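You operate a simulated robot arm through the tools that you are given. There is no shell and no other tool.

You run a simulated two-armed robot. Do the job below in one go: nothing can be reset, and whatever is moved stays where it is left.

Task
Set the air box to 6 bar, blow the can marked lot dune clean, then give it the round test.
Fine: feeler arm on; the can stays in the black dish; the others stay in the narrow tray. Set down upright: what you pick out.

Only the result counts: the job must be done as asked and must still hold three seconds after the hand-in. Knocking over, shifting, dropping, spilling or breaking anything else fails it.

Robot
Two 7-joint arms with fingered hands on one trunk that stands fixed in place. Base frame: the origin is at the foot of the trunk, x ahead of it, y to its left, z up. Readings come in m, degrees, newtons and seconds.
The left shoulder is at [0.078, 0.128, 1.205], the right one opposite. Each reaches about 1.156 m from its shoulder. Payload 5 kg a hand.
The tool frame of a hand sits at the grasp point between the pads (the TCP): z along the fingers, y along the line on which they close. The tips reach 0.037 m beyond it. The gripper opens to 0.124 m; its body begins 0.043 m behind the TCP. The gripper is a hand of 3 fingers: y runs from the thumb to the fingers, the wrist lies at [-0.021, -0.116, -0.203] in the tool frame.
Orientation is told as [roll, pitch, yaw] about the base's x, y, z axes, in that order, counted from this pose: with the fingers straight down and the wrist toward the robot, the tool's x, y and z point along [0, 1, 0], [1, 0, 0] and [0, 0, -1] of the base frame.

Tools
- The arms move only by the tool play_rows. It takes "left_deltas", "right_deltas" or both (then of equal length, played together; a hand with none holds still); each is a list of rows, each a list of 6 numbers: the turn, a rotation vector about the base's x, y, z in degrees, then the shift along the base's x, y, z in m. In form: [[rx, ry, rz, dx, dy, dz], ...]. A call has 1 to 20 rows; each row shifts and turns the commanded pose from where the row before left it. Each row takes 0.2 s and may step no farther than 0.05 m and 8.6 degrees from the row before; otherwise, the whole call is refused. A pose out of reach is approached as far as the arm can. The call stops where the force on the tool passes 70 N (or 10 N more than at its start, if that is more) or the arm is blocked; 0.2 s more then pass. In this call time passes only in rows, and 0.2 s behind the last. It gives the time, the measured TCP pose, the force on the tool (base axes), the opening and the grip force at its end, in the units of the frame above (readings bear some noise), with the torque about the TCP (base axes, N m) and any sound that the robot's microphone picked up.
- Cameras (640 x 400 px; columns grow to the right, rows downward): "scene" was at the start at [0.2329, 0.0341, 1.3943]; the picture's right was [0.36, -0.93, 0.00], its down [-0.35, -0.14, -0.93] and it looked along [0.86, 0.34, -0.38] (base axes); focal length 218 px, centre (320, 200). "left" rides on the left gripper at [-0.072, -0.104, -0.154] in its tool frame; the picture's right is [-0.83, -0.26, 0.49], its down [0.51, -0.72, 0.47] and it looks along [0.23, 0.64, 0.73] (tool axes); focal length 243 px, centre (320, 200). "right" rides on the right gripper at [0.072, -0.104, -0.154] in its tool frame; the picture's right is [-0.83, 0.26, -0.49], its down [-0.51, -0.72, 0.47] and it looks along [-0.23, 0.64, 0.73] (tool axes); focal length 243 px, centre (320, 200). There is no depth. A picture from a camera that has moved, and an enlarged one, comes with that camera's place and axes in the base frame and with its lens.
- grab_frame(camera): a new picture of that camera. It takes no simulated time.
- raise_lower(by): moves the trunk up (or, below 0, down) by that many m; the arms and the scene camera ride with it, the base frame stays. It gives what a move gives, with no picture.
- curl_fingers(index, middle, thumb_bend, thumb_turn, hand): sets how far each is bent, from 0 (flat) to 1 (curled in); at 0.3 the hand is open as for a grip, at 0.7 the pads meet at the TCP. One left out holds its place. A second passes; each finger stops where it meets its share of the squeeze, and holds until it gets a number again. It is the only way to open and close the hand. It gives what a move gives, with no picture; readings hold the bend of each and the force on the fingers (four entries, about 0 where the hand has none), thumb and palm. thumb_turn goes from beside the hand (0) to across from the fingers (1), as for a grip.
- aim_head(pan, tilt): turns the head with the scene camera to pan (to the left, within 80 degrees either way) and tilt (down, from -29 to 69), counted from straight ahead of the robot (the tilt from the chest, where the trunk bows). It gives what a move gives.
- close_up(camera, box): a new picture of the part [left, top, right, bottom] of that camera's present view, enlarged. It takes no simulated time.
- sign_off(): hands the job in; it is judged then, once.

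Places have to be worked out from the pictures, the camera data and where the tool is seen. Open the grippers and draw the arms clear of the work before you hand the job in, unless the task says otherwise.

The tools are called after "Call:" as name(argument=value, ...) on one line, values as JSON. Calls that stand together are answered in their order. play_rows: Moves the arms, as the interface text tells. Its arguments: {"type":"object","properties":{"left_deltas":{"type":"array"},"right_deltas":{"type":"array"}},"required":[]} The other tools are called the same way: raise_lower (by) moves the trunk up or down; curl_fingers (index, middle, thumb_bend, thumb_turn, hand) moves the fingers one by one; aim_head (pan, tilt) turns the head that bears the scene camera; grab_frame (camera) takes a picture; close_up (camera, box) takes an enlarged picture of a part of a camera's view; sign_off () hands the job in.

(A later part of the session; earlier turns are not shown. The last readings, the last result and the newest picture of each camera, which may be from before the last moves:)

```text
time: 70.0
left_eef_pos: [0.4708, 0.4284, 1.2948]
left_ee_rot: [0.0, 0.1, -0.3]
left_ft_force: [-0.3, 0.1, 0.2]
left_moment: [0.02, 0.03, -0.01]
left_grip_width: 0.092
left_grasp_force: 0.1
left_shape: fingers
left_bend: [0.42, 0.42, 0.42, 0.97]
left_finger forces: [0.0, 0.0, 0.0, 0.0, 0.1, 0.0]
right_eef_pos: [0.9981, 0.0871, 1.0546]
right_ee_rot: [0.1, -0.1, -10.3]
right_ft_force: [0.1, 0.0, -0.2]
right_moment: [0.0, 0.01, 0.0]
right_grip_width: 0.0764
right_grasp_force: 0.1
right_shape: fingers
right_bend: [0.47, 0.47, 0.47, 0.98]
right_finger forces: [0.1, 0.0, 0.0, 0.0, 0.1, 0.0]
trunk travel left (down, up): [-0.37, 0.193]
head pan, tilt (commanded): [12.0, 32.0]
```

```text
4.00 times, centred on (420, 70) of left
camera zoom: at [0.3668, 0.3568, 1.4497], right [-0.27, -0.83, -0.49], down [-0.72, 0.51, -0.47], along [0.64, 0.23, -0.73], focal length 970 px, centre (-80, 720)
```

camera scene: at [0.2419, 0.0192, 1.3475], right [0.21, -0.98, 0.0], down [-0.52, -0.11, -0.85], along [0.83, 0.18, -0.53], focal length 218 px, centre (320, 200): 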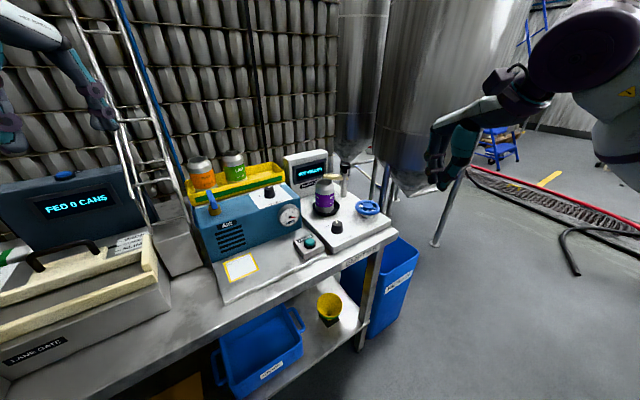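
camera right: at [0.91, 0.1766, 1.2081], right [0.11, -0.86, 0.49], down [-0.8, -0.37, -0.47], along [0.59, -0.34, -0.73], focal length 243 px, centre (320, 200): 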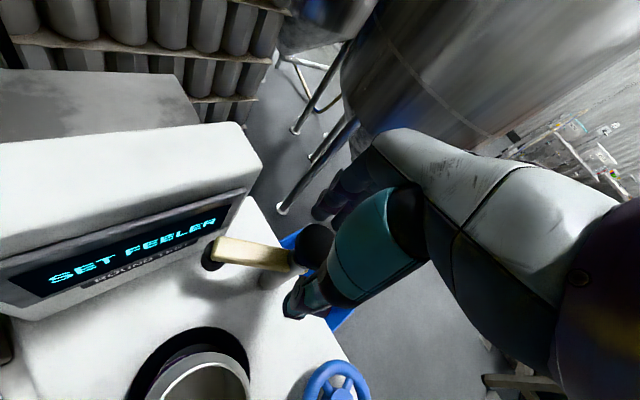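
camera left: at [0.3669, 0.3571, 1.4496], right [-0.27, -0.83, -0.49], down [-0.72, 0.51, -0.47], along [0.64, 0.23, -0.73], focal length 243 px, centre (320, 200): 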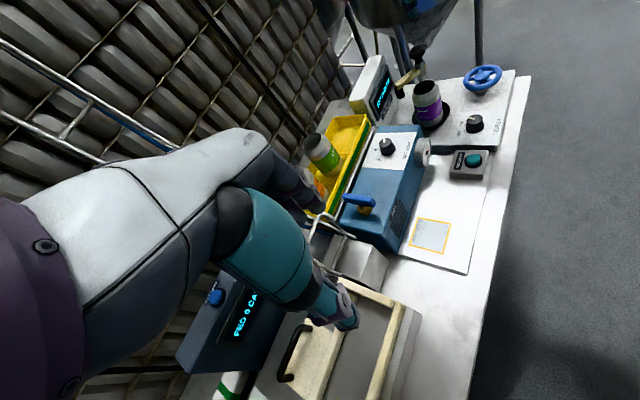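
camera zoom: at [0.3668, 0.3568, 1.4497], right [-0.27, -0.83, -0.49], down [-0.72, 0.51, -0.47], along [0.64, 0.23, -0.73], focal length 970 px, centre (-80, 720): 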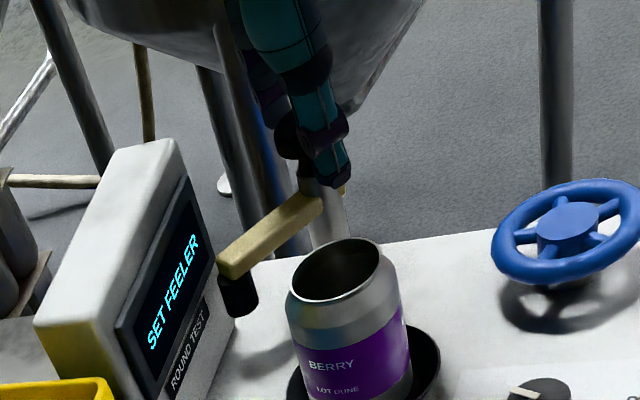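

The knob lies between thumb and fingers. I close on it.

Call:
curl_fingers(hand="right", index=0.7, middle=0.7, thumb_bend=0.7)

Call:
close_up(camera="left", box=[360, 20, 480, 120])

Call:
close_up(camera="scene", box=[295, 115, 395, 215])

```text
time: 71.0
left_eef_pos: [0.4715, 0.4286, 1.2954]
left_ee_rot: [0.1, 0.3, -0.4]
left_ft_force: [0.5, 0.1, 0.0]
left_moment: [-0.01, 0.03, -0.01]
left_grip_width: 0.0924
left_grasp_force: 0.0
left_shape: fingers
left_bend: [0.42, 0.42, 0.42, 0.97]
left_finger forces: [0.0, 0.0, 0.1, 0.0, 0.0, 0.1]
right_eef_pos: [1.0016, 0.085, 1.0537]
right_ee_rot: [0.0, -0.1, -10.3]
right_ft_force: [16.5, -6.3, 7.6]
right_moment: [-0.24, -0.67, 0.07]
right_grip_width: 0.0389
right_grasp_force: 16.7
right_shape: fingers
right_bend: [0.55, 0.62, 0.65, 0.97]
right_finger forces: [12.4, 12.5, 0.1, 0.0, 7.5, 0.1]
trunk travel left (down, up): [-0.37, 0.193]
head pan, tilt (commanded): [12.0, 32.0]
```

```text
4.00 times, centred on (420, 70) of left
camera zoom: at [0.3684, 0.3557, 1.4496], right [-0.27, -0.83, -0.49], down [-0.72, 0.51, -0.47], along [0.64, 0.23, -0.73], focal length 970 px, centre (-80, 720)
```

zoom: 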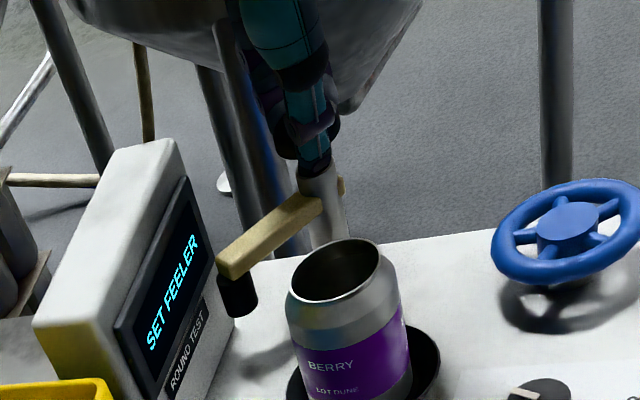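

```text
4.00 times, centred on (345, 165) of scene
camera zoom: at [0.2433, 0.0183, 1.3473], right [0.21, -0.98, 0.0], down [-0.52, -0.11, -0.85], along [0.83, 0.18, -0.53], focal length 874 px, centre (220, 340)
```

zoom: 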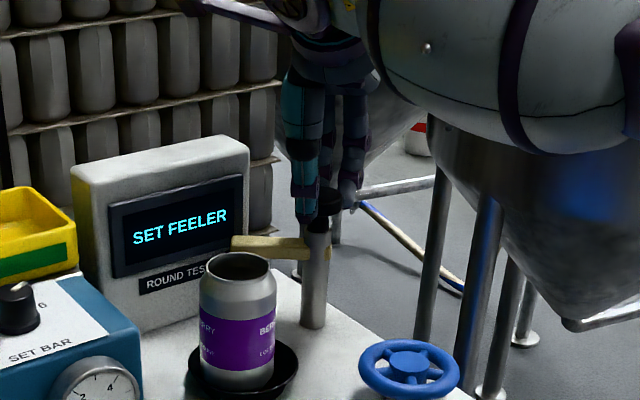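

Knob gripped (17 N). I turn 18° counter-clockwise and check whether the arm follows.

Call:
play_rows(right_deltas=[[0, 0, 6, 0, 0, 0], [0, 0, 6, 0, 0, 0], [0, 0, 6, 0, 0, 0]])

Call:
close_up(camera="left", box=[360, 20, 480, 120])

Call:
close_up(camera="scene", box=[295, 115, 395, 215])

Call:
grab_frame(camera="right")

```text
time: 71.8
left_eef_pos: [0.4715, 0.4274, 1.295]
left_ee_rot: [0.1, 0.3, -0.2]
left_ft_force: [-0.3, -0.2, -0.4]
left_moment: [0.0, -0.03, 0.0]
left_grip_width: 0.0921
left_grasp_force: 0.0
left_shape: fingers
left_bend: [0.42, 0.42, 0.42, 0.97]
left_finger forces: [0.0, 0.1, 0.0, 0.0, 0.1, 0.1]
right_eef_pos: [1.0007, 0.0837, 1.0549]
right_ee_rot: [0.1, 0.0, 7.8]
right_ft_force: [19.6, -8.7, 10.6]
right_moment: [-0.32, -0.82, -0.1]
right_grip_width: 0.039
right_grasp_force: 18.3
right_shape: fingers
right_bend: [0.55, 0.61, 0.65, 0.97]
right_finger forces: [11.8, 16.8, 0.0, 0.1, 7.9, 0.0]
trunk travel left (down, up): [-0.37, 0.193]
head pan, tilt (commanded): [12.0, 32.0]
```

```text
4.00 times, centred on (420, 70) of left
camera zoom: at [0.3681, 0.3544, 1.45], right [-0.27, -0.83, -0.49], down [-0.72, 0.51, -0.47], along [0.64, 0.23, -0.73], focal length 970 px, centre (-80, 720)
```

zoom: 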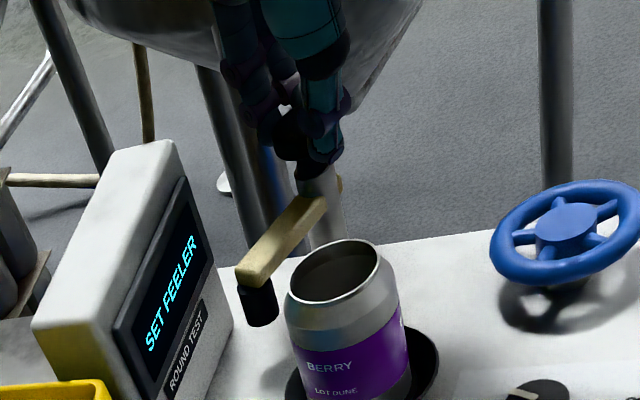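

```text
4.00 times, centred on (345, 165) of scene
camera zoom: at [0.243, 0.0171, 1.3474], right [0.21, -0.98, 0.0], down [-0.52, -0.11, -0.85], along [0.83, 0.18, -0.53], focal length 874 px, centre (220, 340)
```

zoom: 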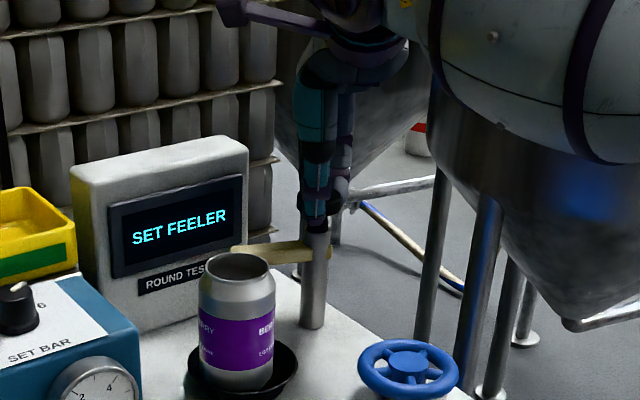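

```text
taken
camera right: at [0.8882, 0.1413, 1.2079], right [0.37, -0.79, 0.49], down [-0.65, -0.6, -0.47], along [0.67, -0.14, -0.73], focal length 243 px, centre (320, 200)
```

right: 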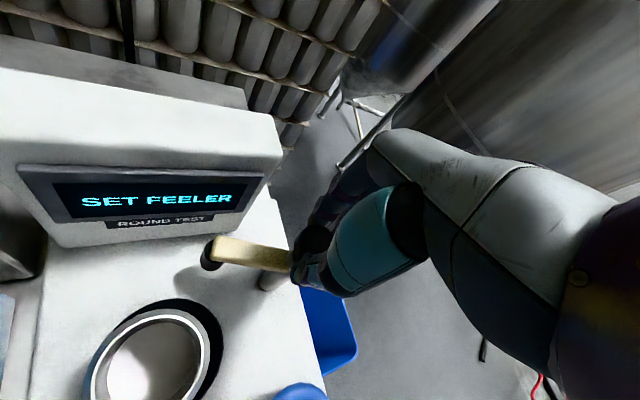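

The arm follows the knob. I continue another 30°, easing the hand a few mm to relieve side load.

Call:
play_rows(right_deltas=[[0, 0, 6, 0.001, -0.0005, 0.0005], [0, 0, 6, 0.001, -0.0005, 0.0005], [0, 0, 6, 0.001, -0.0005, 0], [0, 0, 6, 0, 0, 0], [0, 0, 6, 0, 0, 0]])

Call:
close_up(camera="left", box=[360, 20, 480, 120])

Call:
close_up(camera="scene", box=[295, 115, 395, 215])

Call:
grab_frame(camera="right")

```text
time: 73.0
left_eef_pos: [0.4707, 0.428, 1.2942]
left_ee_rot: [0.0, 0.3, -0.4]
left_ft_force: [0.1, 0.4, 0.2]
left_moment: [-0.03, -0.01, -0.05]
left_grip_width: 0.0923
left_grasp_force: 0.0
left_shape: fingers
left_bend: [0.42, 0.42, 0.42, 0.97]
left_finger forces: [0.1, 0.0, 0.0, 0.0, 0.0, 0.0]
right_eef_pos: [1.0023, 0.0835, 1.0534]
right_ee_rot: [0.0, 0.0, 31.9]
right_ft_force: [13.7, -3.9, 5.3]
right_moment: [-0.14, -0.48, -0.05]
right_grip_width: 0.0388
right_grasp_force: 16.4
right_shape: fingers
right_bend: [0.56, 0.62, 0.65, 0.98]
right_finger forces: [9.2, 13.5, 0.0, 0.0, 9.8, 0.0]
right hand out of reach, approached as far as the arm can: row 5
trunk travel left (down, up): [-0.37, 0.193]
head pan, tilt (commanded): [12.0, 32.0]
```

```text
4.00 times, centred on (420, 70) of left
camera zoom: at [0.3683, 0.356, 1.4495], right [-0.27, -0.83, -0.49], down [-0.72, 0.51, -0.47], along [0.64, 0.23, -0.73], focal length 970 px, centre (-80, 720)
```

zoom: 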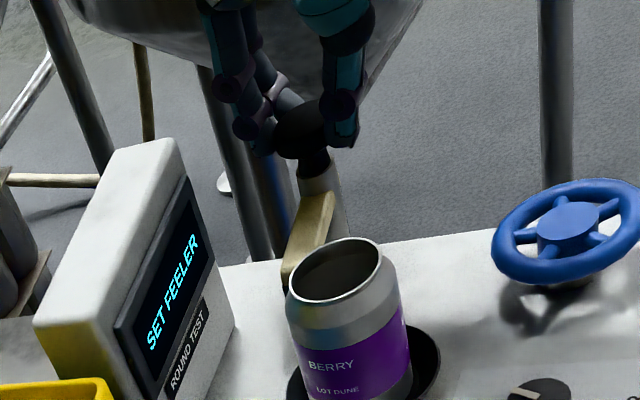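

```text
4.00 times, centred on (345, 165) of scene
camera zoom: at [0.2432, 0.0186, 1.3473], right [0.21, -0.98, 0.0], down [-0.52, -0.11, -0.85], along [0.83, 0.18, -0.53], focal length 874 px, centre (220, 340)
```

zoom: 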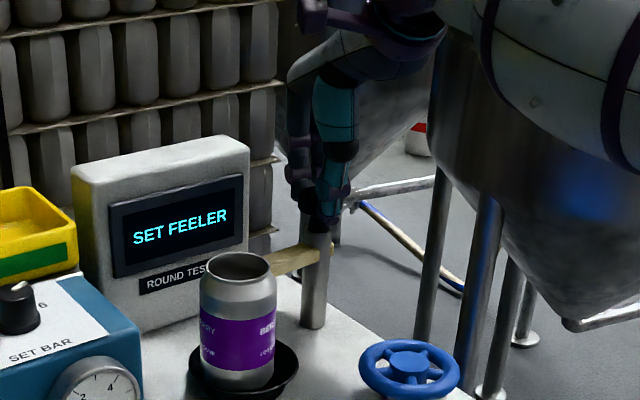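

```text
taken
camera right: at [0.8772, 0.0895, 1.2081], right [0.66, -0.57, 0.49], down [-0.35, -0.81, -0.47], along [0.67, 0.14, -0.73], focal length 243 px, centre (320, 200)
```

right: 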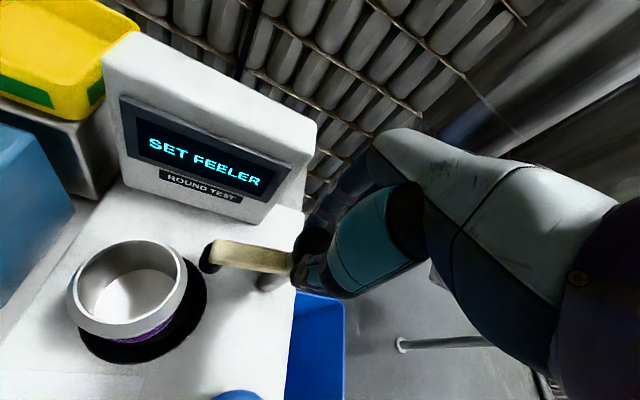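

The wrist limit is reached at yaw ≈32°; the arm has swung ~42° and is near the can. I release, rotate the hand back and regrip.

Call:
curl_fingers(hand="right", index=0.47, middle=0.47, thumb_bend=0.47)

Call:
play_rows(right_deltas=[[0, 0, -6, -0.0005, 0.0005, 0], [0, 0, -6, -0.0005, 0.0005, 0], [0, 0, -6, -0.0005, 0.0005, 0], [0, 0, -6, -0.0005, 0.0005, 0], [0, 0, -6, -0.0005, 0.0005, 0], [0, 0, -6, -0.0005, 0.0005, 0], [0, 0, -6, 0, 0, 0]])

Call:
close_up(camera="left", box=[360, 20, 480, 120])

Call:
grab_frame(camera="right")

Call:
close_up(camera="scene", box=[295, 115, 395, 215])

```text
time: 74.0
left_eef_pos: [0.4699, 0.4292, 1.2957]
left_ee_rot: [0.0, 0.3, -0.3]
left_ft_force: [-0.5, 0.5, 0.1]
left_moment: [0.03, 0.05, -0.02]
left_grip_width: 0.0922
left_grasp_force: 0.0
left_shape: fingers
left_bend: [0.42, 0.42, 0.42, 0.97]
left_finger forces: [0.1, 0.0, 0.0, 0.1, 0.1, 0.0]
right_eef_pos: [1.003, 0.0818, 1.0545]
right_ee_rot: [0.0, 0.0, 31.8]
right_ft_force: [1.3, 0.4, 0.4]
right_moment: [0.02, 0.02, -0.01]
right_grip_width: 0.0764
right_grasp_force: 0.0
right_shape: fingers
right_bend: [0.47, 0.47, 0.47, 0.98]
right_finger forces: [0.1, 0.0, 0.0, 0.0, 0.1, 0.1]
trunk travel left (down, up): [-0.37, 0.193]
head pan, tilt (commanded): [12.0, 32.0]
```

```text
time: 75.6
left_eef_pos: [0.4698, 0.4298, 1.2953]
left_ee_rot: [-0.1, 0.1, -0.3]
left_ft_force: [0.3, 0.5, -0.1]
left_moment: [-0.02, 0.02, 0.01]
left_grip_width: 0.0924
left_grasp_force: 0.1
left_shape: fingers
left_bend: [0.42, 0.42, 0.42, 0.97]
left_finger forces: [0.1, 0.0, 0.0, 0.0, 0.0, 0.0]
right_eef_pos: [1.0005, 0.0871, 1.0546]
right_ee_rot: [0.0, -0.2, -10.3]
right_ft_force: [-0.1, 0.2, 0.1]
right_moment: [0.0, -0.01, -0.02]
right_grip_width: 0.0765
right_grasp_force: 0.0
right_shape: fingers
right_bend: [0.47, 0.47, 0.47, 0.98]
right_finger forces: [0.1, 0.0, 0.0, 0.0, 0.1, 0.0]
trunk travel left (down, up): [-0.37, 0.193]
head pan, tilt (commanded): [12.0, 32.0]
```

```text
4.00 times, centred on (420, 70) of left
camera zoom: at [0.3669, 0.357, 1.4496], right [-0.27, -0.83, -0.49], down [-0.72, 0.51, -0.47], along [0.64, 0.23, -0.73], focal length 970 px, centre (-80, 720)
```

zoom: 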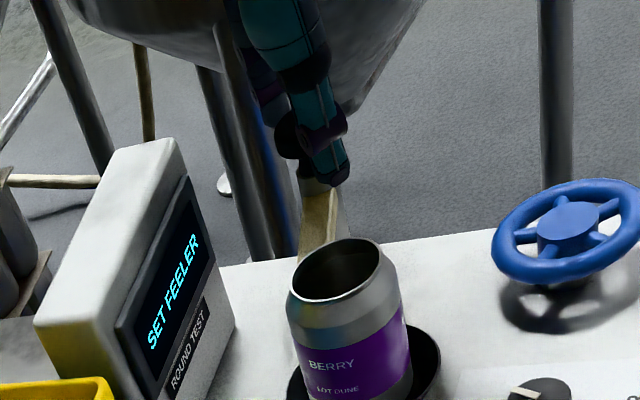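

```text
taken
camera right: at [0.911, 0.177, 1.209], right [0.11, -0.86, 0.49], down [-0.8, -0.37, -0.47], along [0.59, -0.34, -0.73], focal length 243 px, centre (320, 200)
```

right: 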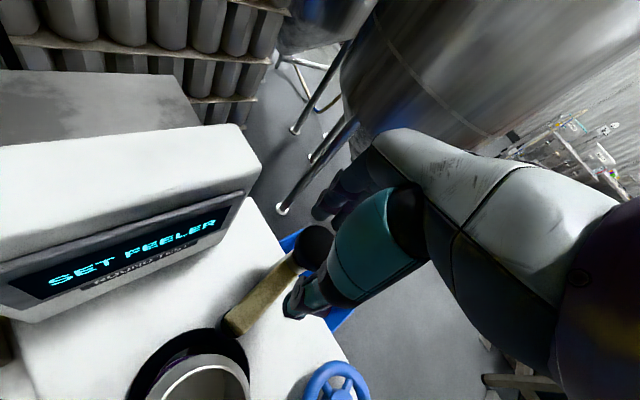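

```text
4.00 times, centred on (345, 165) of scene
camera zoom: at [0.2419, 0.0196, 1.3475], right [0.21, -0.98, 0.0], down [-0.52, -0.11, -0.85], along [0.83, 0.18, -0.53], focal length 874 px, centre (220, 340)
```

zoom: 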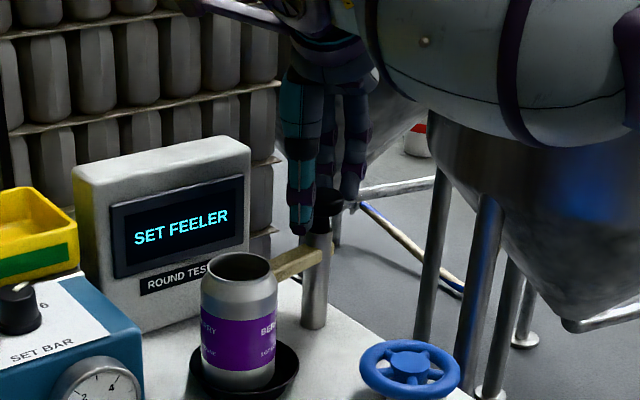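

The arm stayed where I left it, tip close to the can. I regrip and turn in small steps, watching the torque and display.

Call:
curl_fingers(hand="right", index=0.7, middle=0.7, thumb_bend=0.7)

Call:
play_rows(right_deltas=[[0, 0, 5, 0.0005, 0, 0], [0, 0, 5, 0.0005, 0, 0]])

Call:
close_up(camera="left", box=[360, 20, 480, 120])

Call:
grab_frame(camera="right")

Call:
close_up(camera="scene", box=[295, 115, 395, 215])

```text
time: 76.6
left_eef_pos: [0.4711, 0.4281, 1.295]
left_ee_rot: [0.0, 0.3, -0.3]
left_ft_force: [-0.5, 0.2, -0.1]
left_moment: [-0.01, 0.0, 0.0]
left_grip_width: 0.0923
left_grasp_force: 0.0
left_shape: fingers
left_bend: [0.42, 0.42, 0.42, 0.97]
left_finger forces: [0.1, 0.0, 0.0, 0.1, 0.0, 0.0]
right_eef_pos: [1.003, 0.0831, 1.0552]
right_ee_rot: [0.0, 0.0, -10.1]
right_ft_force: [15.0, -8.8, 5.1]
right_moment: [-0.37, -0.55, -0.09]
right_grip_width: 0.0386
right_grasp_force: 15.4
right_shape: fingers
right_bend: [0.56, 0.62, 0.65, 0.97]
right_finger forces: [10.8, 12.7, 0.0, 0.0, 8.1, 0.1]
trunk travel left (down, up): [-0.37, 0.193]
head pan, tilt (commanded): [12.0, 32.0]
```

```text
time: 77.2
left_eef_pos: [0.4704, 0.4272, 1.295]
left_ee_rot: [0.1, 0.3, -0.3]
left_ft_force: [0.2, -0.6, 0.4]
left_moment: [0.02, -0.01, 0.0]
left_grip_width: 0.092
left_grasp_force: 0.0
left_shape: fingers
left_bend: [0.42, 0.42, 0.42, 0.97]
left_finger forces: [0.1, 0.1, 0.0, 0.0, 0.0, 0.0]
right_eef_pos: [1.0027, 0.0843, 1.0543]
right_ee_rot: [0.1, 0.0, -0.1]
right_ft_force: [14.5, -11.2, 6.9]
right_moment: [-0.44, -0.54, -0.05]
right_grip_width: 0.0384
right_grasp_force: 16.9
right_shape: fingers
right_bend: [0.56, 0.62, 0.65, 0.97]
right_finger forces: [9.2, 15.1, 0.0, 0.0, 9.0, 0.1]
trunk travel left (down, up): [-0.37, 0.193]
head pan, tilt (commanded): [12.0, 32.0]
```

```text
4.00 times, centred on (420, 70) of left
camera zoom: at [0.3679, 0.3548, 1.4499], right [-0.27, -0.83, -0.49], down [-0.72, 0.51, -0.47], along [0.64, 0.23, -0.73], focal length 970 px, centre (-80, 720)
```

zoom: 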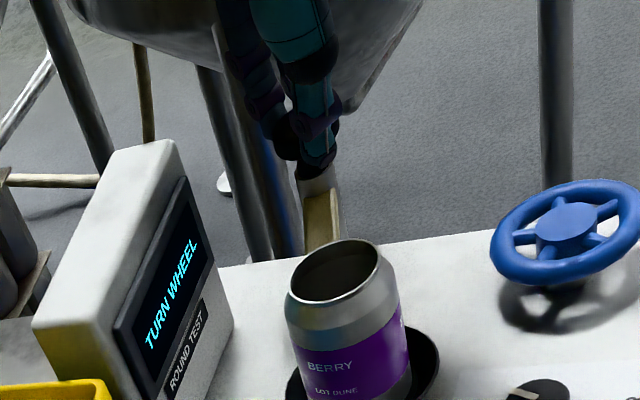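

```text
taken
camera right: at [0.8987, 0.1572, 1.2089], right [0.26, -0.83, 0.49], down [-0.72, -0.5, -0.47], along [0.64, -0.23, -0.73], focal length 243 px, centre (320, 200)
```

right: 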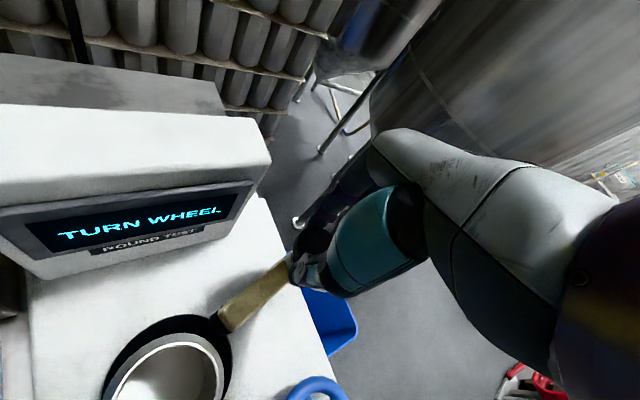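

```text
4.00 times, centred on (345, 165) of scene
camera zoom: at [0.2428, 0.0175, 1.3474], right [0.21, -0.98, 0.0], down [-0.52, -0.11, -0.85], along [0.83, 0.18, -0.53], focal length 874 px, centre (220, 340)
```

zoom: 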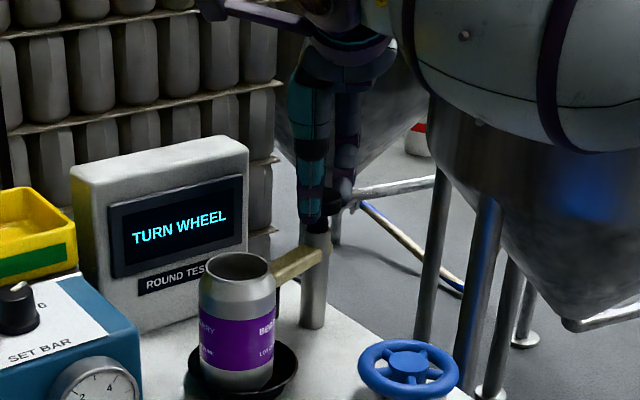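

The display now says "TURN WHEEL". I add 5° for margin and then release the knob.

Call:
play_rows(right_deltas=[[0, 0, 5, 0, 0, 0], [0, 0, 0, 0, 0, 0]])

Call:
curl_fingers(hand="right", index=0.47, middle=0.47, thumb_bend=0.47)

Call:
close_up(camera="left", box=[360, 20, 480, 120])

Call:
grab_frame(camera="right")

```text
time: 77.8
left_eef_pos: [0.4701, 0.4271, 1.2944]
left_ee_rot: [0.1, 0.3, -0.3]
left_ft_force: [0.0, 1.0, 0.7]
left_moment: [-0.02, -0.02, -0.01]
left_grip_width: 0.0926
left_grasp_force: 0.0
left_shape: fingers
left_bend: [0.42, 0.42, 0.42, 0.97]
left_finger forces: [0.1, 0.0, 0.0, 0.0, 0.1, 0.0]
right_eef_pos: [1.0027, 0.0837, 1.0557]
right_ee_rot: [0.0, 0.0, 4.8]
right_ft_force: [13.3, -12.8, 8.3]
right_moment: [-0.49, -0.57, -0.1]
right_grip_width: 0.0384
right_grasp_force: 17.6
right_shape: fingers
right_bend: [0.56, 0.62, 0.65, 0.97]
right_finger forces: [8.7, 16.4, 0.0, 0.0, 9.1, 0.0]
trunk travel left (down, up): [-0.37, 0.193]
head pan, tilt (commanded): [12.0, 32.0]
```

```text
time: 78.8
left_eef_pos: [0.4704, 0.4283, 1.2953]
left_ee_rot: [0.0, 0.2, -0.2]
left_ft_force: [0.2, 0.1, -0.5]
left_moment: [-0.02, 0.01, -0.03]
left_grip_width: 0.0921
left_grasp_force: 0.0
left_shape: fingers
left_bend: [0.42, 0.42, 0.42, 0.97]
left_finger forces: [0.0, 0.1, 0.0, 0.1, 0.0, 0.0]
right_eef_pos: [1.0028, 0.0869, 1.0556]
right_ee_rot: [0.0, 0.0, 4.8]
right_ft_force: [0.5, -0.5, 0.8]
right_moment: [0.0, 0.03, 0.03]
right_grip_width: 0.0762
right_grasp_force: 0.0
right_shape: fingers
right_bend: [0.47, 0.47, 0.47, 0.97]
right_finger forces: [0.0, 0.0, 0.1, 0.0, 0.0, 0.0]
trunk travel left (down, up): [-0.37, 0.193]
head pan, tilt (commanded): [12.0, 32.0]
```

```text
4.00 times, centred on (420, 70) of left
camera zoom: at [0.367, 0.3563, 1.4497], right [-0.27, -0.83, -0.49], down [-0.72, 0.51, -0.47], along [0.64, 0.23, -0.73], focal length 970 px, centre (-80, 720)
```

zoom: 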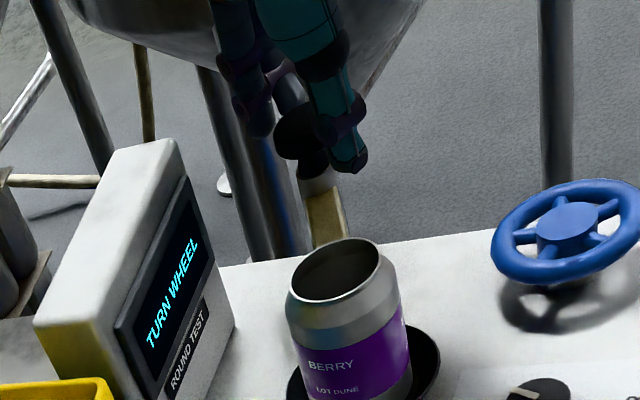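

```text
taken
camera right: at [0.8923, 0.1502, 1.2088], right [0.33, -0.81, 0.49], down [-0.68, -0.57, -0.47], along [0.66, -0.18, -0.73], focal length 243 px, centre (320, 200)
```

right: 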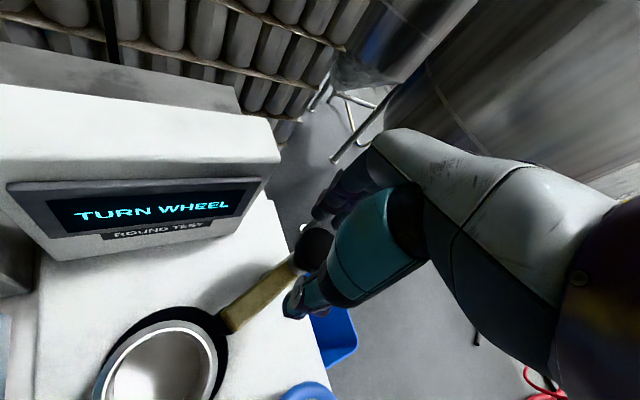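

Feeler is on and the display holds "TURN WHEEL". I lift the right hand straight up, open it wide and move above the blue handwheel.

Call:
play_rows(right_deltas=[[0, 0, 0, 0, 0, 0.025], [0, 0, 0, 0, 0, 0.045], [0, 0, 0, 0, 0, 0.045], [0, 0, 5, -0.0151, -0.0119, 0], [0, 0, 5, -0.0151, -0.0119, 0], [0, 0, 5, -0.0151, -0.0119, 0], [0, 0, 5, -0.0151, -0.0119, -0.005], [0, 0, 5, -0.0151, -0.0119, -0.01], [0, 0, 5, -0.0151, -0.0119, -0.015], [0, 0, 5, -0.0151, -0.0119, -0.015], [0, 0, 5, -0.0151, -0.0119, -0.015]])

Call:
curl_fingers(hand="right", index=0.3, middle=0.3, thumb_bend=0.3)

Call:
grab_frame(camera="right")

Call:
close_up(camera="scene", box=[275, 115, 425, 240])

Call:
close_up(camera="left", box=[380, 30, 540, 160])

```text
time: 81.2
left_eef_pos: [0.4696, 0.4286, 1.2947]
left_ee_rot: [0.0, 0.2, -0.3]
left_ft_force: [-0.1, 0.1, 0.0]
left_moment: [0.02, 0.0, -0.02]
left_grip_width: 0.0921
left_grasp_force: 0.0
left_shape: fingers
left_bend: [0.42, 0.42, 0.42, 0.97]
left_finger forces: [0.0, 0.0, 0.0, 0.0, 0.0, 0.0]
right_eef_pos: [0.8863, -0.0084, 1.1145]
right_ee_rot: [0.0, -0.1, 43.1]
right_ft_force: [0.1, 0.3, -0.4]
right_moment: [0.02, -0.01, 0.01]
right_grip_width: 0.0765
right_grasp_force: 0.0
right_shape: fingers
right_bend: [0.47, 0.47, 0.47, 0.97]
right_finger forces: [0.0, 0.0, 0.0, 0.1, 0.0, 0.1]
right hand out of reach, approached as far as the arm can: row 11
trunk travel left (down, up): [-0.37, 0.193]
head pan, tilt (commanded): [12.0, 32.0]
```

```text
time: 82.2
left_eef_pos: [0.4701, 0.4299, 1.2952]
left_ee_rot: [-0.1, 0.1, -0.3]
left_ft_force: [0.5, 0.9, -0.8]
left_moment: [-0.04, 0.01, 0.0]
left_grip_width: 0.092
left_grasp_force: 0.1
left_shape: fingers
left_bend: [0.42, 0.42, 0.42, 0.97]
left_finger forces: [0.0, 0.0, 0.0, 0.0, 0.1, 0.0]
right_eef_pos: [0.8867, -0.0061, 1.114]
right_ee_rot: [0.0, 0.0, 43.1]
right_ft_force: [-0.7, -0.7, 0.2]
right_moment: [-0.04, 0.0, 0.0]
right_grip_width: 0.1281
right_grasp_force: 0.2
right_shape: fingers
right_bend: [0.3, 0.3, 0.3, 0.97]
right_finger forces: [0.0, 0.0, 0.0, 0.0, 0.0, 0.0]
trunk travel left (down, up): [-0.37, 0.193]
head pan, tilt (commanded): [12.0, 32.0]
```

```text
taken
camera right: at [0.7611, -0.0247, 1.2679], right [0.76, -0.43, 0.49], down [-0.18, -0.86, -0.47], along [0.63, 0.27, -0.73], focal length 243 px, centre (320, 200)
```

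right: 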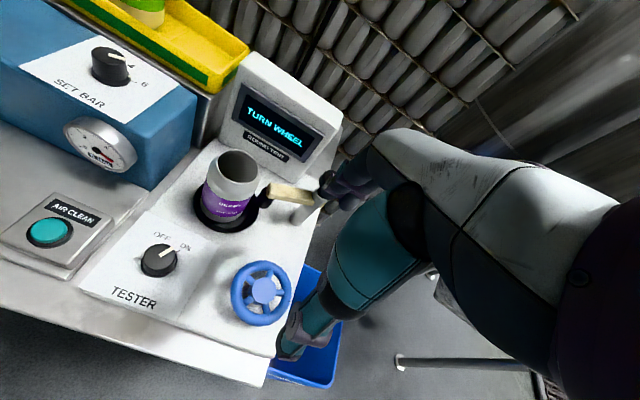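

```text
3.20 times, centred on (350, 178) of scene
camera zoom: at [0.2419, 0.019, 1.3475], right [0.21, -0.98, 0.0], down [-0.52, -0.11, -0.85], along [0.83, 0.18, -0.53], focal length 699 px, centre (224, 272)
```

zoom: 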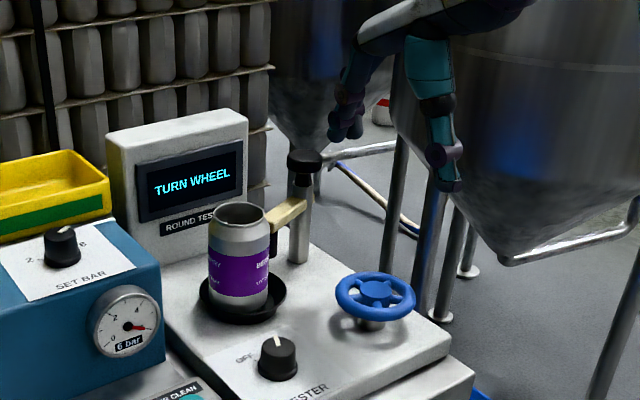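

```text
3.08 times, centred on (460, 95) of left
camera zoom: at [0.3669, 0.3564, 1.4498], right [-0.27, -0.83, -0.49], down [-0.72, 0.51, -0.47], along [0.64, 0.23, -0.73], focal length 746 px, centre (-111, 523)
```

zoom: 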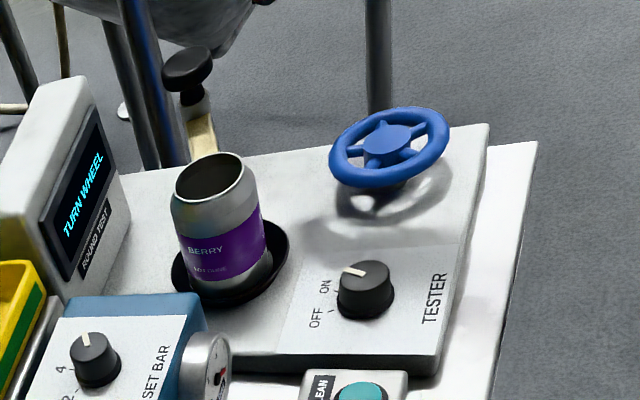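

Wheel hub triangulates to (0.883, −0.010, ≈0.943). I centre over it and descend to just above the rim for a check.

Call:
play_rows(right_deltas=[[0, 0, 0, -0.004, -0.004, -0.03], [0, 0, 0, 0, 0, -0.04], [0, 0, 0, 0, 0, -0.035], [0, 0, 0, 0, 0, 0]])

Call:
grab_frame(camera="right")

Call:
close_up(camera="scene", box=[315, 130, 425, 230])

Call:
close_up(camera="left", box=[420, 30, 540, 130])

```text
time: 83.2
left_eef_pos: [0.4698, 0.4303, 1.2951]
left_ee_rot: [0.0, 0.2, -0.3]
left_ft_force: [-0.3, -1.0, -0.7]
left_moment: [0.0, -0.01, -0.03]
left_grip_width: 0.0923
left_grasp_force: 0.1
left_shape: fingers
left_bend: [0.42, 0.42, 0.42, 0.97]
left_finger forces: [0.0, 0.0, 0.0, 0.0, 0.0, 0.0]
right_eef_pos: [0.8869, -0.0061, 1.1145]
right_ee_rot: [0.1, 0.1, 43.1]
right_ft_force: [0.6, -0.5, -0.1]
right_moment: [0.0, -0.02, 0.0]
right_grip_width: 0.1283
right_grasp_force: 0.0
right_shape: fingers
right_bend: [0.3, 0.3, 0.3, 0.97]
right_finger forces: [0.0, 0.1, 0.1, 0.1, 0.0, 0.0]
right hand out of reach, approached as far as the arm can: row 1, 2, 3
trunk travel left (down, up): [-0.37, 0.193]
head pan, tilt (commanded): [12.0, 32.0]
```

```text
taken
camera right: at [0.7611, -0.0246, 1.268], right [0.76, -0.43, 0.49], down [-0.18, -0.86, -0.47], along [0.63, 0.27, -0.73], focal length 243 px, centre (320, 200)
```

right: 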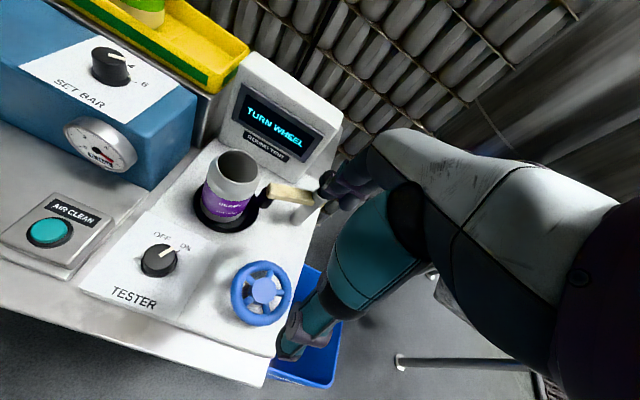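

```text
4.00 times, centred on (370, 180) of scene
camera zoom: at [0.2419, 0.0191, 1.3475], right [0.21, -0.98, 0.0], down [-0.52, -0.11, -0.85], along [0.83, 0.18, -0.53], focal length 874 px, centre (120, 280)
```

zoom: 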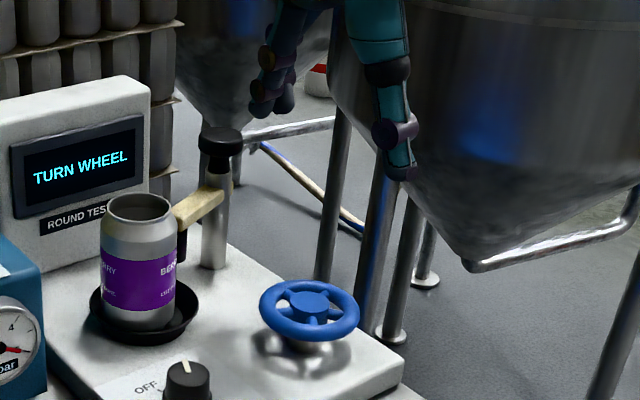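

```text
4.00 times, centred on (480, 80) of left
camera zoom: at [0.3669, 0.3565, 1.4497], right [-0.27, -0.83, -0.49], down [-0.72, 0.51, -0.47], along [0.64, 0.23, -0.73], focal length 970 px, centre (-320, 680)
```

zoom: 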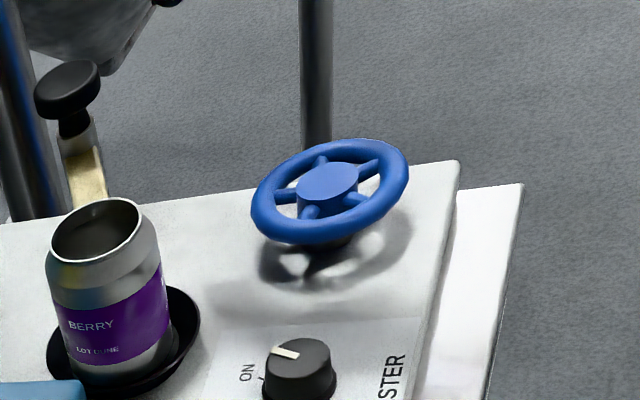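

Yaw 43° is at the wrist's limit there. I turn the hand back to ~19° while centring, then descend.

Call:
play_rows(right_deltas=[[0, 0, -6, -0.001, -0.001, 0], [0, 0, -6, -0.001, -0.001, 0], [0, 0, -6, -0.001, -0.001, 0], [0, 0, -6, -0.001, -0.001, 0], [0, 0, 0, 0, 0, -0.04], [0, 0, 0, 0, 0, -0.04], [0, 0, 0, 0, 0, -0.03], [0, 0, 0, 0, 0, 0]])

Call:
grab_frame(camera="right")

Call:
close_up(camera="scene", box=[315, 130, 425, 230])

Call:
close_up(camera="left", box=[420, 30, 540, 130])

```text
time: 85.0
left_eef_pos: [0.4713, 0.4299, 1.295]
left_ee_rot: [0.0, 0.2, -0.3]
left_ft_force: [0.2, -0.2, -0.8]
left_moment: [0.02, 0.0, 0.0]
left_grip_width: 0.0926
left_grasp_force: 0.0
left_shape: fingers
left_bend: [0.42, 0.42, 0.42, 0.97]
left_finger forces: [0.0, 0.1, 0.0, 0.1, 0.0, 0.1]
right_eef_pos: [0.8796, -0.007, 1.0042]
right_ee_rot: [0.0, -0.2, 20.8]
right_ft_force: [-0.1, 0.5, 0.3]
right_moment: [0.0, 0.0, -0.02]
right_grip_width: 0.1282
right_grasp_force: 0.1
right_shape: fingers
right_bend: [0.3, 0.3, 0.3, 0.97]
right_finger forces: [0.0, 0.0, 0.1, 0.1, 0.0, 0.0]
trunk travel left (down, up): [-0.37, 0.193]
head pan, tilt (commanded): [12.0, 32.0]
```

```text
taken
camera right: at [0.7572, 0.0243, 1.1592], right [0.54, -0.68, 0.49], down [-0.49, -0.73, -0.47], along [0.68, 0.01, -0.73], focal length 243 px, centre (320, 200)
```

right: 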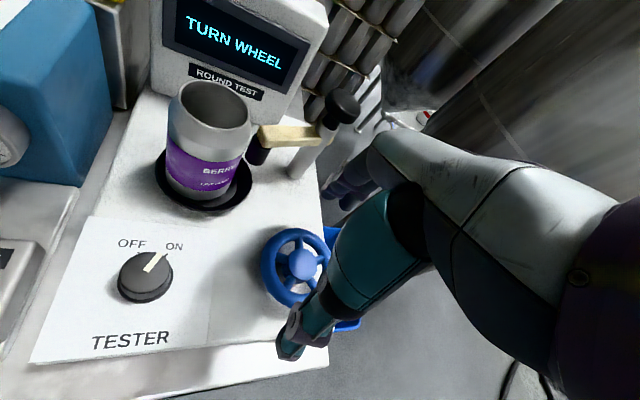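

```text
4.00 times, centred on (370, 180) of scene
camera zoom: at [0.2417, 0.019, 1.3476], right [0.21, -0.98, 0.0], down [-0.52, -0.11, -0.85], along [0.83, 0.18, -0.53], focal length 874 px, centre (120, 280)
```

zoom: 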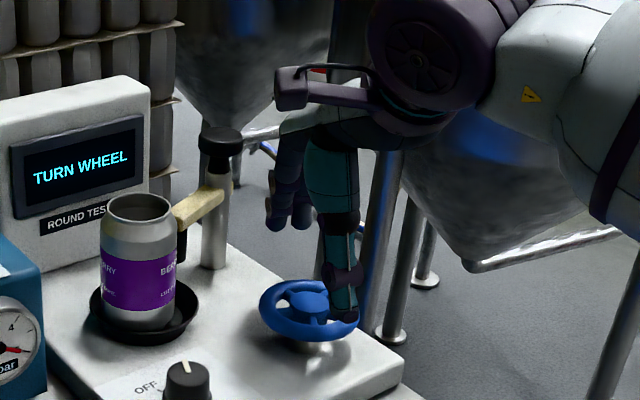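

```text
4.00 times, centred on (480, 80) of left
camera zoom: at [0.3667, 0.3564, 1.4498], right [-0.27, -0.83, -0.49], down [-0.72, 0.51, -0.47], along [0.64, 0.23, -0.73], focal length 970 px, centre (-320, 680)
```

zoom: 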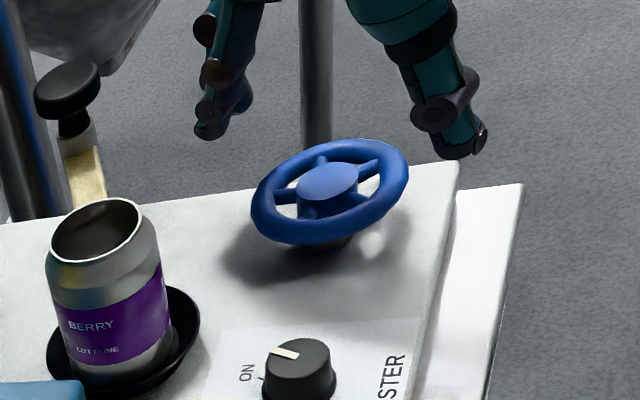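

The thumb/finger plane appears ~1 cm off the TCP toward tool −x, so I compensate (TCP target ≈(0.878, 0.002)) and lower so the tips pass the rim.

Call:
play_rows(right_deltas=[[0, 0, 0, -0.0016, 0.009, 0], [0, 0, 0, 0, 0, -0.02], [0, 0, 0, 0, 0, -0.015], [0, 0, 0, 0, 0, -0.012], [0, 0, 0, 0, 0, 0]])

Call:
grab_frame(camera="right")

Call:
close_up(camera="scene", box=[315, 130, 425, 230])

Call:
close_up(camera="left", box=[420, 30, 540, 130])

```text
time: 86.2
left_eef_pos: [0.4704, 0.4281, 1.295]
left_ee_rot: [0.0, 0.1, -0.4]
left_ft_force: [-0.1, -0.2, -0.4]
left_moment: [0.0, 0.0, -0.01]
left_grip_width: 0.0923
left_grasp_force: 0.1
left_shape: fingers
left_bend: [0.42, 0.42, 0.42, 0.97]
left_finger forces: [0.1, 0.0, 0.0, 0.0, 0.0, 0.0]
right_eef_pos: [0.8787, 0.0001, 0.9573]
right_ee_rot: [0.0, 0.0, 20.8]
right_ft_force: [1.1, -0.2, 0.6]
right_moment: [-0.02, -0.02, -0.03]
right_grip_width: 0.1282
right_grasp_force: 0.0
right_shape: fingers
right_bend: [0.3, 0.3, 0.3, 0.97]
right_finger forces: [0.0, 0.0, 0.0, 0.0, 0.0, 0.0]
trunk travel left (down, up): [-0.37, 0.193]
head pan, tilt (commanded): [12.0, 32.0]
```

```text
taken
camera right: at [0.7561, 0.0323, 1.1115], right [0.54, -0.68, 0.49], down [-0.49, -0.73, -0.47], along [0.68, 0.01, -0.73], focal length 243 px, centre (320, 200)
```

right: 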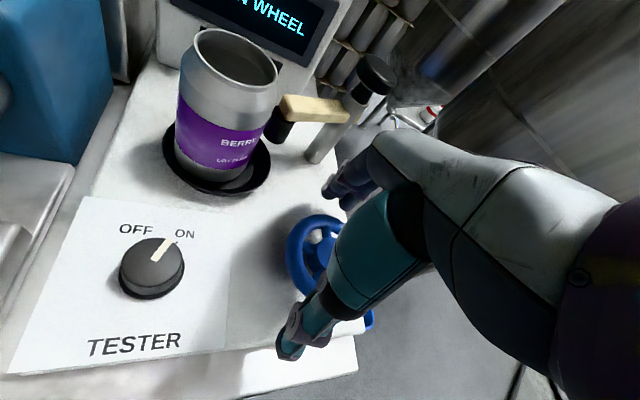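

```text
4.00 times, centred on (370, 180) of scene
camera zoom: at [0.2418, 0.019, 1.3476], right [0.21, -0.98, 0.0], down [-0.52, -0.11, -0.85], along [0.83, 0.18, -0.53], focal length 874 px, centre (120, 280)
```

zoom: 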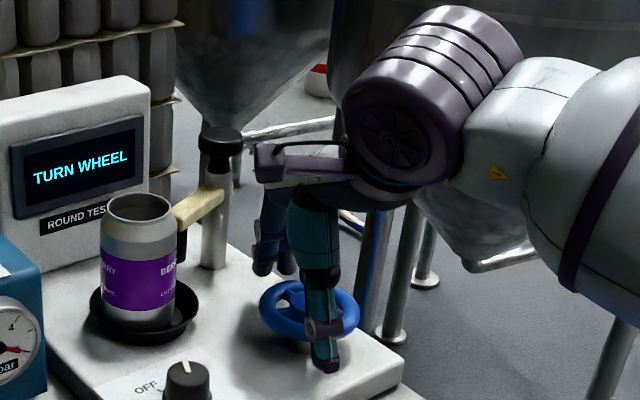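

```text
4.00 times, centred on (480, 80) of left
camera zoom: at [0.3668, 0.3564, 1.4498], right [-0.27, -0.83, -0.49], down [-0.72, 0.51, -0.47], along [0.64, 0.23, -0.73], focal length 970 px, centre (-320, 680)
```

zoom: 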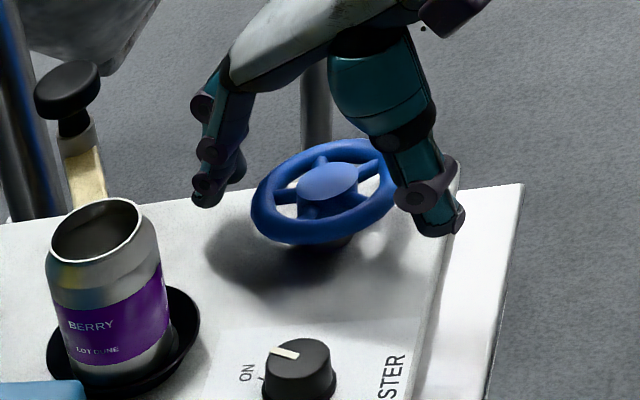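

Fingers and thumb straddle the wheel rim without contact. I close on it.

Call:
curl_fingers(hand="right", index=0.6, middle=0.6, thumb_bend=0.6)

Call:
close_up(camera="left", box=[420, 30, 540, 130])

Call:
grab_frame(camera="right")

```text
time: 87.2
left_eef_pos: [0.4709, 0.4294, 1.2945]
left_ee_rot: [0.1, 0.2, -0.3]
left_ft_force: [-0.8, -1.5, 0.4]
left_moment: [0.01, -0.03, -0.01]
left_grip_width: 0.0923
left_grasp_force: 0.1
left_shape: fingers
left_bend: [0.42, 0.42, 0.42, 0.97]
left_finger forces: [0.0, 0.0, 0.0, 0.0, 0.1, 0.1]
right_eef_pos: [0.8817, 0.0017, 0.9576]
right_ee_rot: [0.0, -0.1, 20.8]
right_ft_force: [10.0, 3.5, 7.4]
right_moment: [0.12, -0.57, 0.17]
right_grip_width: 0.0774
right_grasp_force: 17.4
right_shape: fingers
right_bend: [0.46, 0.44, 0.51, 0.97]
right_finger forces: [10.6, 11.6, 0.0, 0.0, 12.7, 0.1]
trunk travel left (down, up): [-0.37, 0.193]
head pan, tilt (commanded): [12.0, 32.0]
```

```text
4.00 times, centred on (480, 80) of left
camera zoom: at [0.3675, 0.3569, 1.4495], right [-0.27, -0.83, -0.49], down [-0.72, 0.51, -0.47], along [0.64, 0.23, -0.73], focal length 970 px, centre (-320, 680)
```

zoom: 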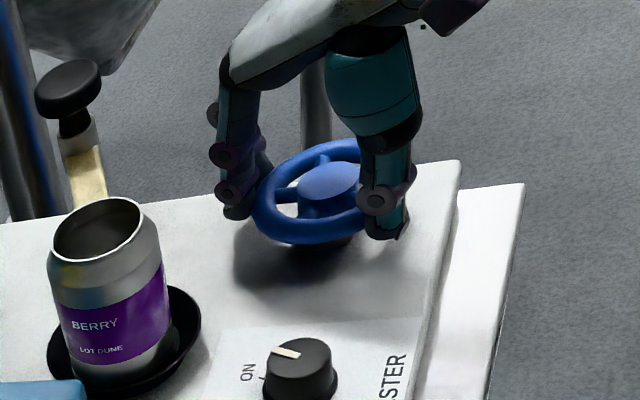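

```text
taken
camera right: at [0.7568, 0.0327, 1.1119], right [0.54, -0.68, 0.49], down [-0.49, -0.73, -0.47], along [0.68, 0.01, -0.73], focal length 243 px, centre (320, 200)
```

right: 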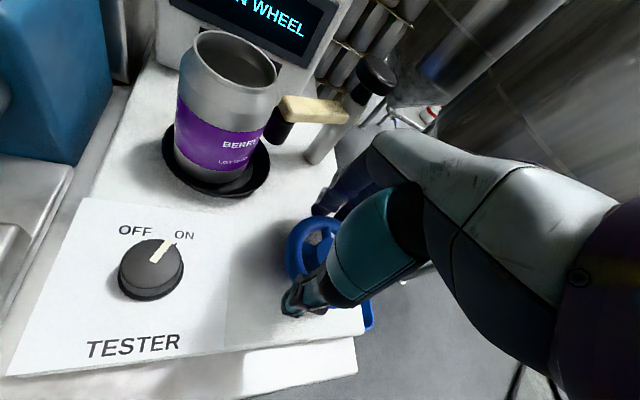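

The wheel is gripped (17 N). I turn clockwise 36° first and check the display.

Call:
play_rows(right_deltas=[[0, 0, -6, 0.0011, 0.0002, 0], [0, 0, -6, 0.0011, 0.0001, 0], [0, 0, -6, 0.0011, 0, 0], [0, 0, -6, 0.0011, -0.0001, 0], [0, 0, -6, 0.0011, -0.0002, 0], [0, 0, -6, 0.0011, -0.0003, 0]])

Call:
close_up(camera="left", box=[350, 20, 540, 150])

Call:
close_up(camera="scene", box=[275, 130, 425, 240])

```text
time: 88.6
left_eef_pos: [0.4716, 0.4302, 1.2952]
left_ee_rot: [0.1, 0.2, -0.3]
left_ft_force: [-0.1, 0.0, 0.3]
left_moment: [0.0, 0.0, -0.02]
left_grip_width: 0.0924
left_grasp_force: 0.1
left_shape: fingers
left_bend: [0.42, 0.42, 0.42, 0.97]
left_finger forces: [0.1, 0.0, 0.1, 0.0, 0.0, 0.0]
right_eef_pos: [0.8861, 0.0005, 0.9575]
right_ee_rot: [-0.1, 0.0, -15.3]
right_ft_force: [16.7, 7.7, 14.1]
right_moment: [0.09, -0.71, 0.2]
right_grip_width: 0.0775
right_grasp_force: 18.9
right_shape: fingers
right_bend: [0.44, 0.44, 0.53, 0.95]
right_finger forces: [14.1, 10.3, 0.0, 0.1, 12.5, 0.1]
trunk travel left (down, up): [-0.37, 0.193]
head pan, tilt (commanded): [12.0, 32.0]
```

```text
3.08 times, centred on (445, 85) of left
camera zoom: at [0.367, 0.358, 1.4494], right [-0.27, -0.83, -0.49], down [-0.72, 0.51, -0.47], along [0.64, 0.23, -0.73], focal length 746 px, centre (-65, 554)
```

zoom: 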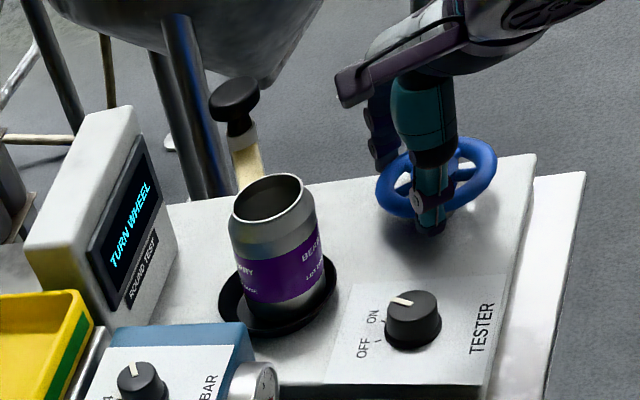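

```text
3.64 times, centred on (350, 185) of scene
camera zoom: at [0.242, 0.0205, 1.3476], right [0.21, -0.98, 0.0], down [-0.52, -0.11, -0.85], along [0.83, 0.18, -0.53], focal length 795 px, centre (211, 254)
```

zoom: 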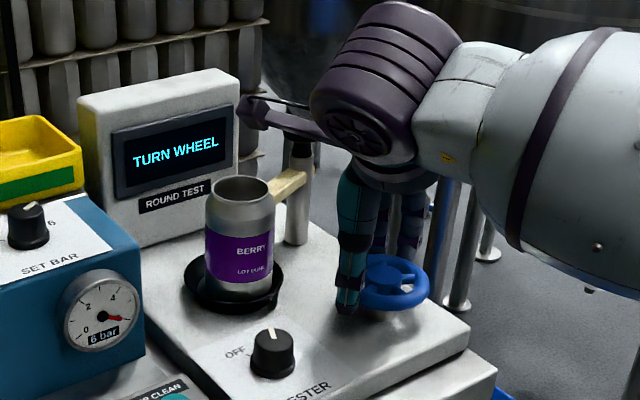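

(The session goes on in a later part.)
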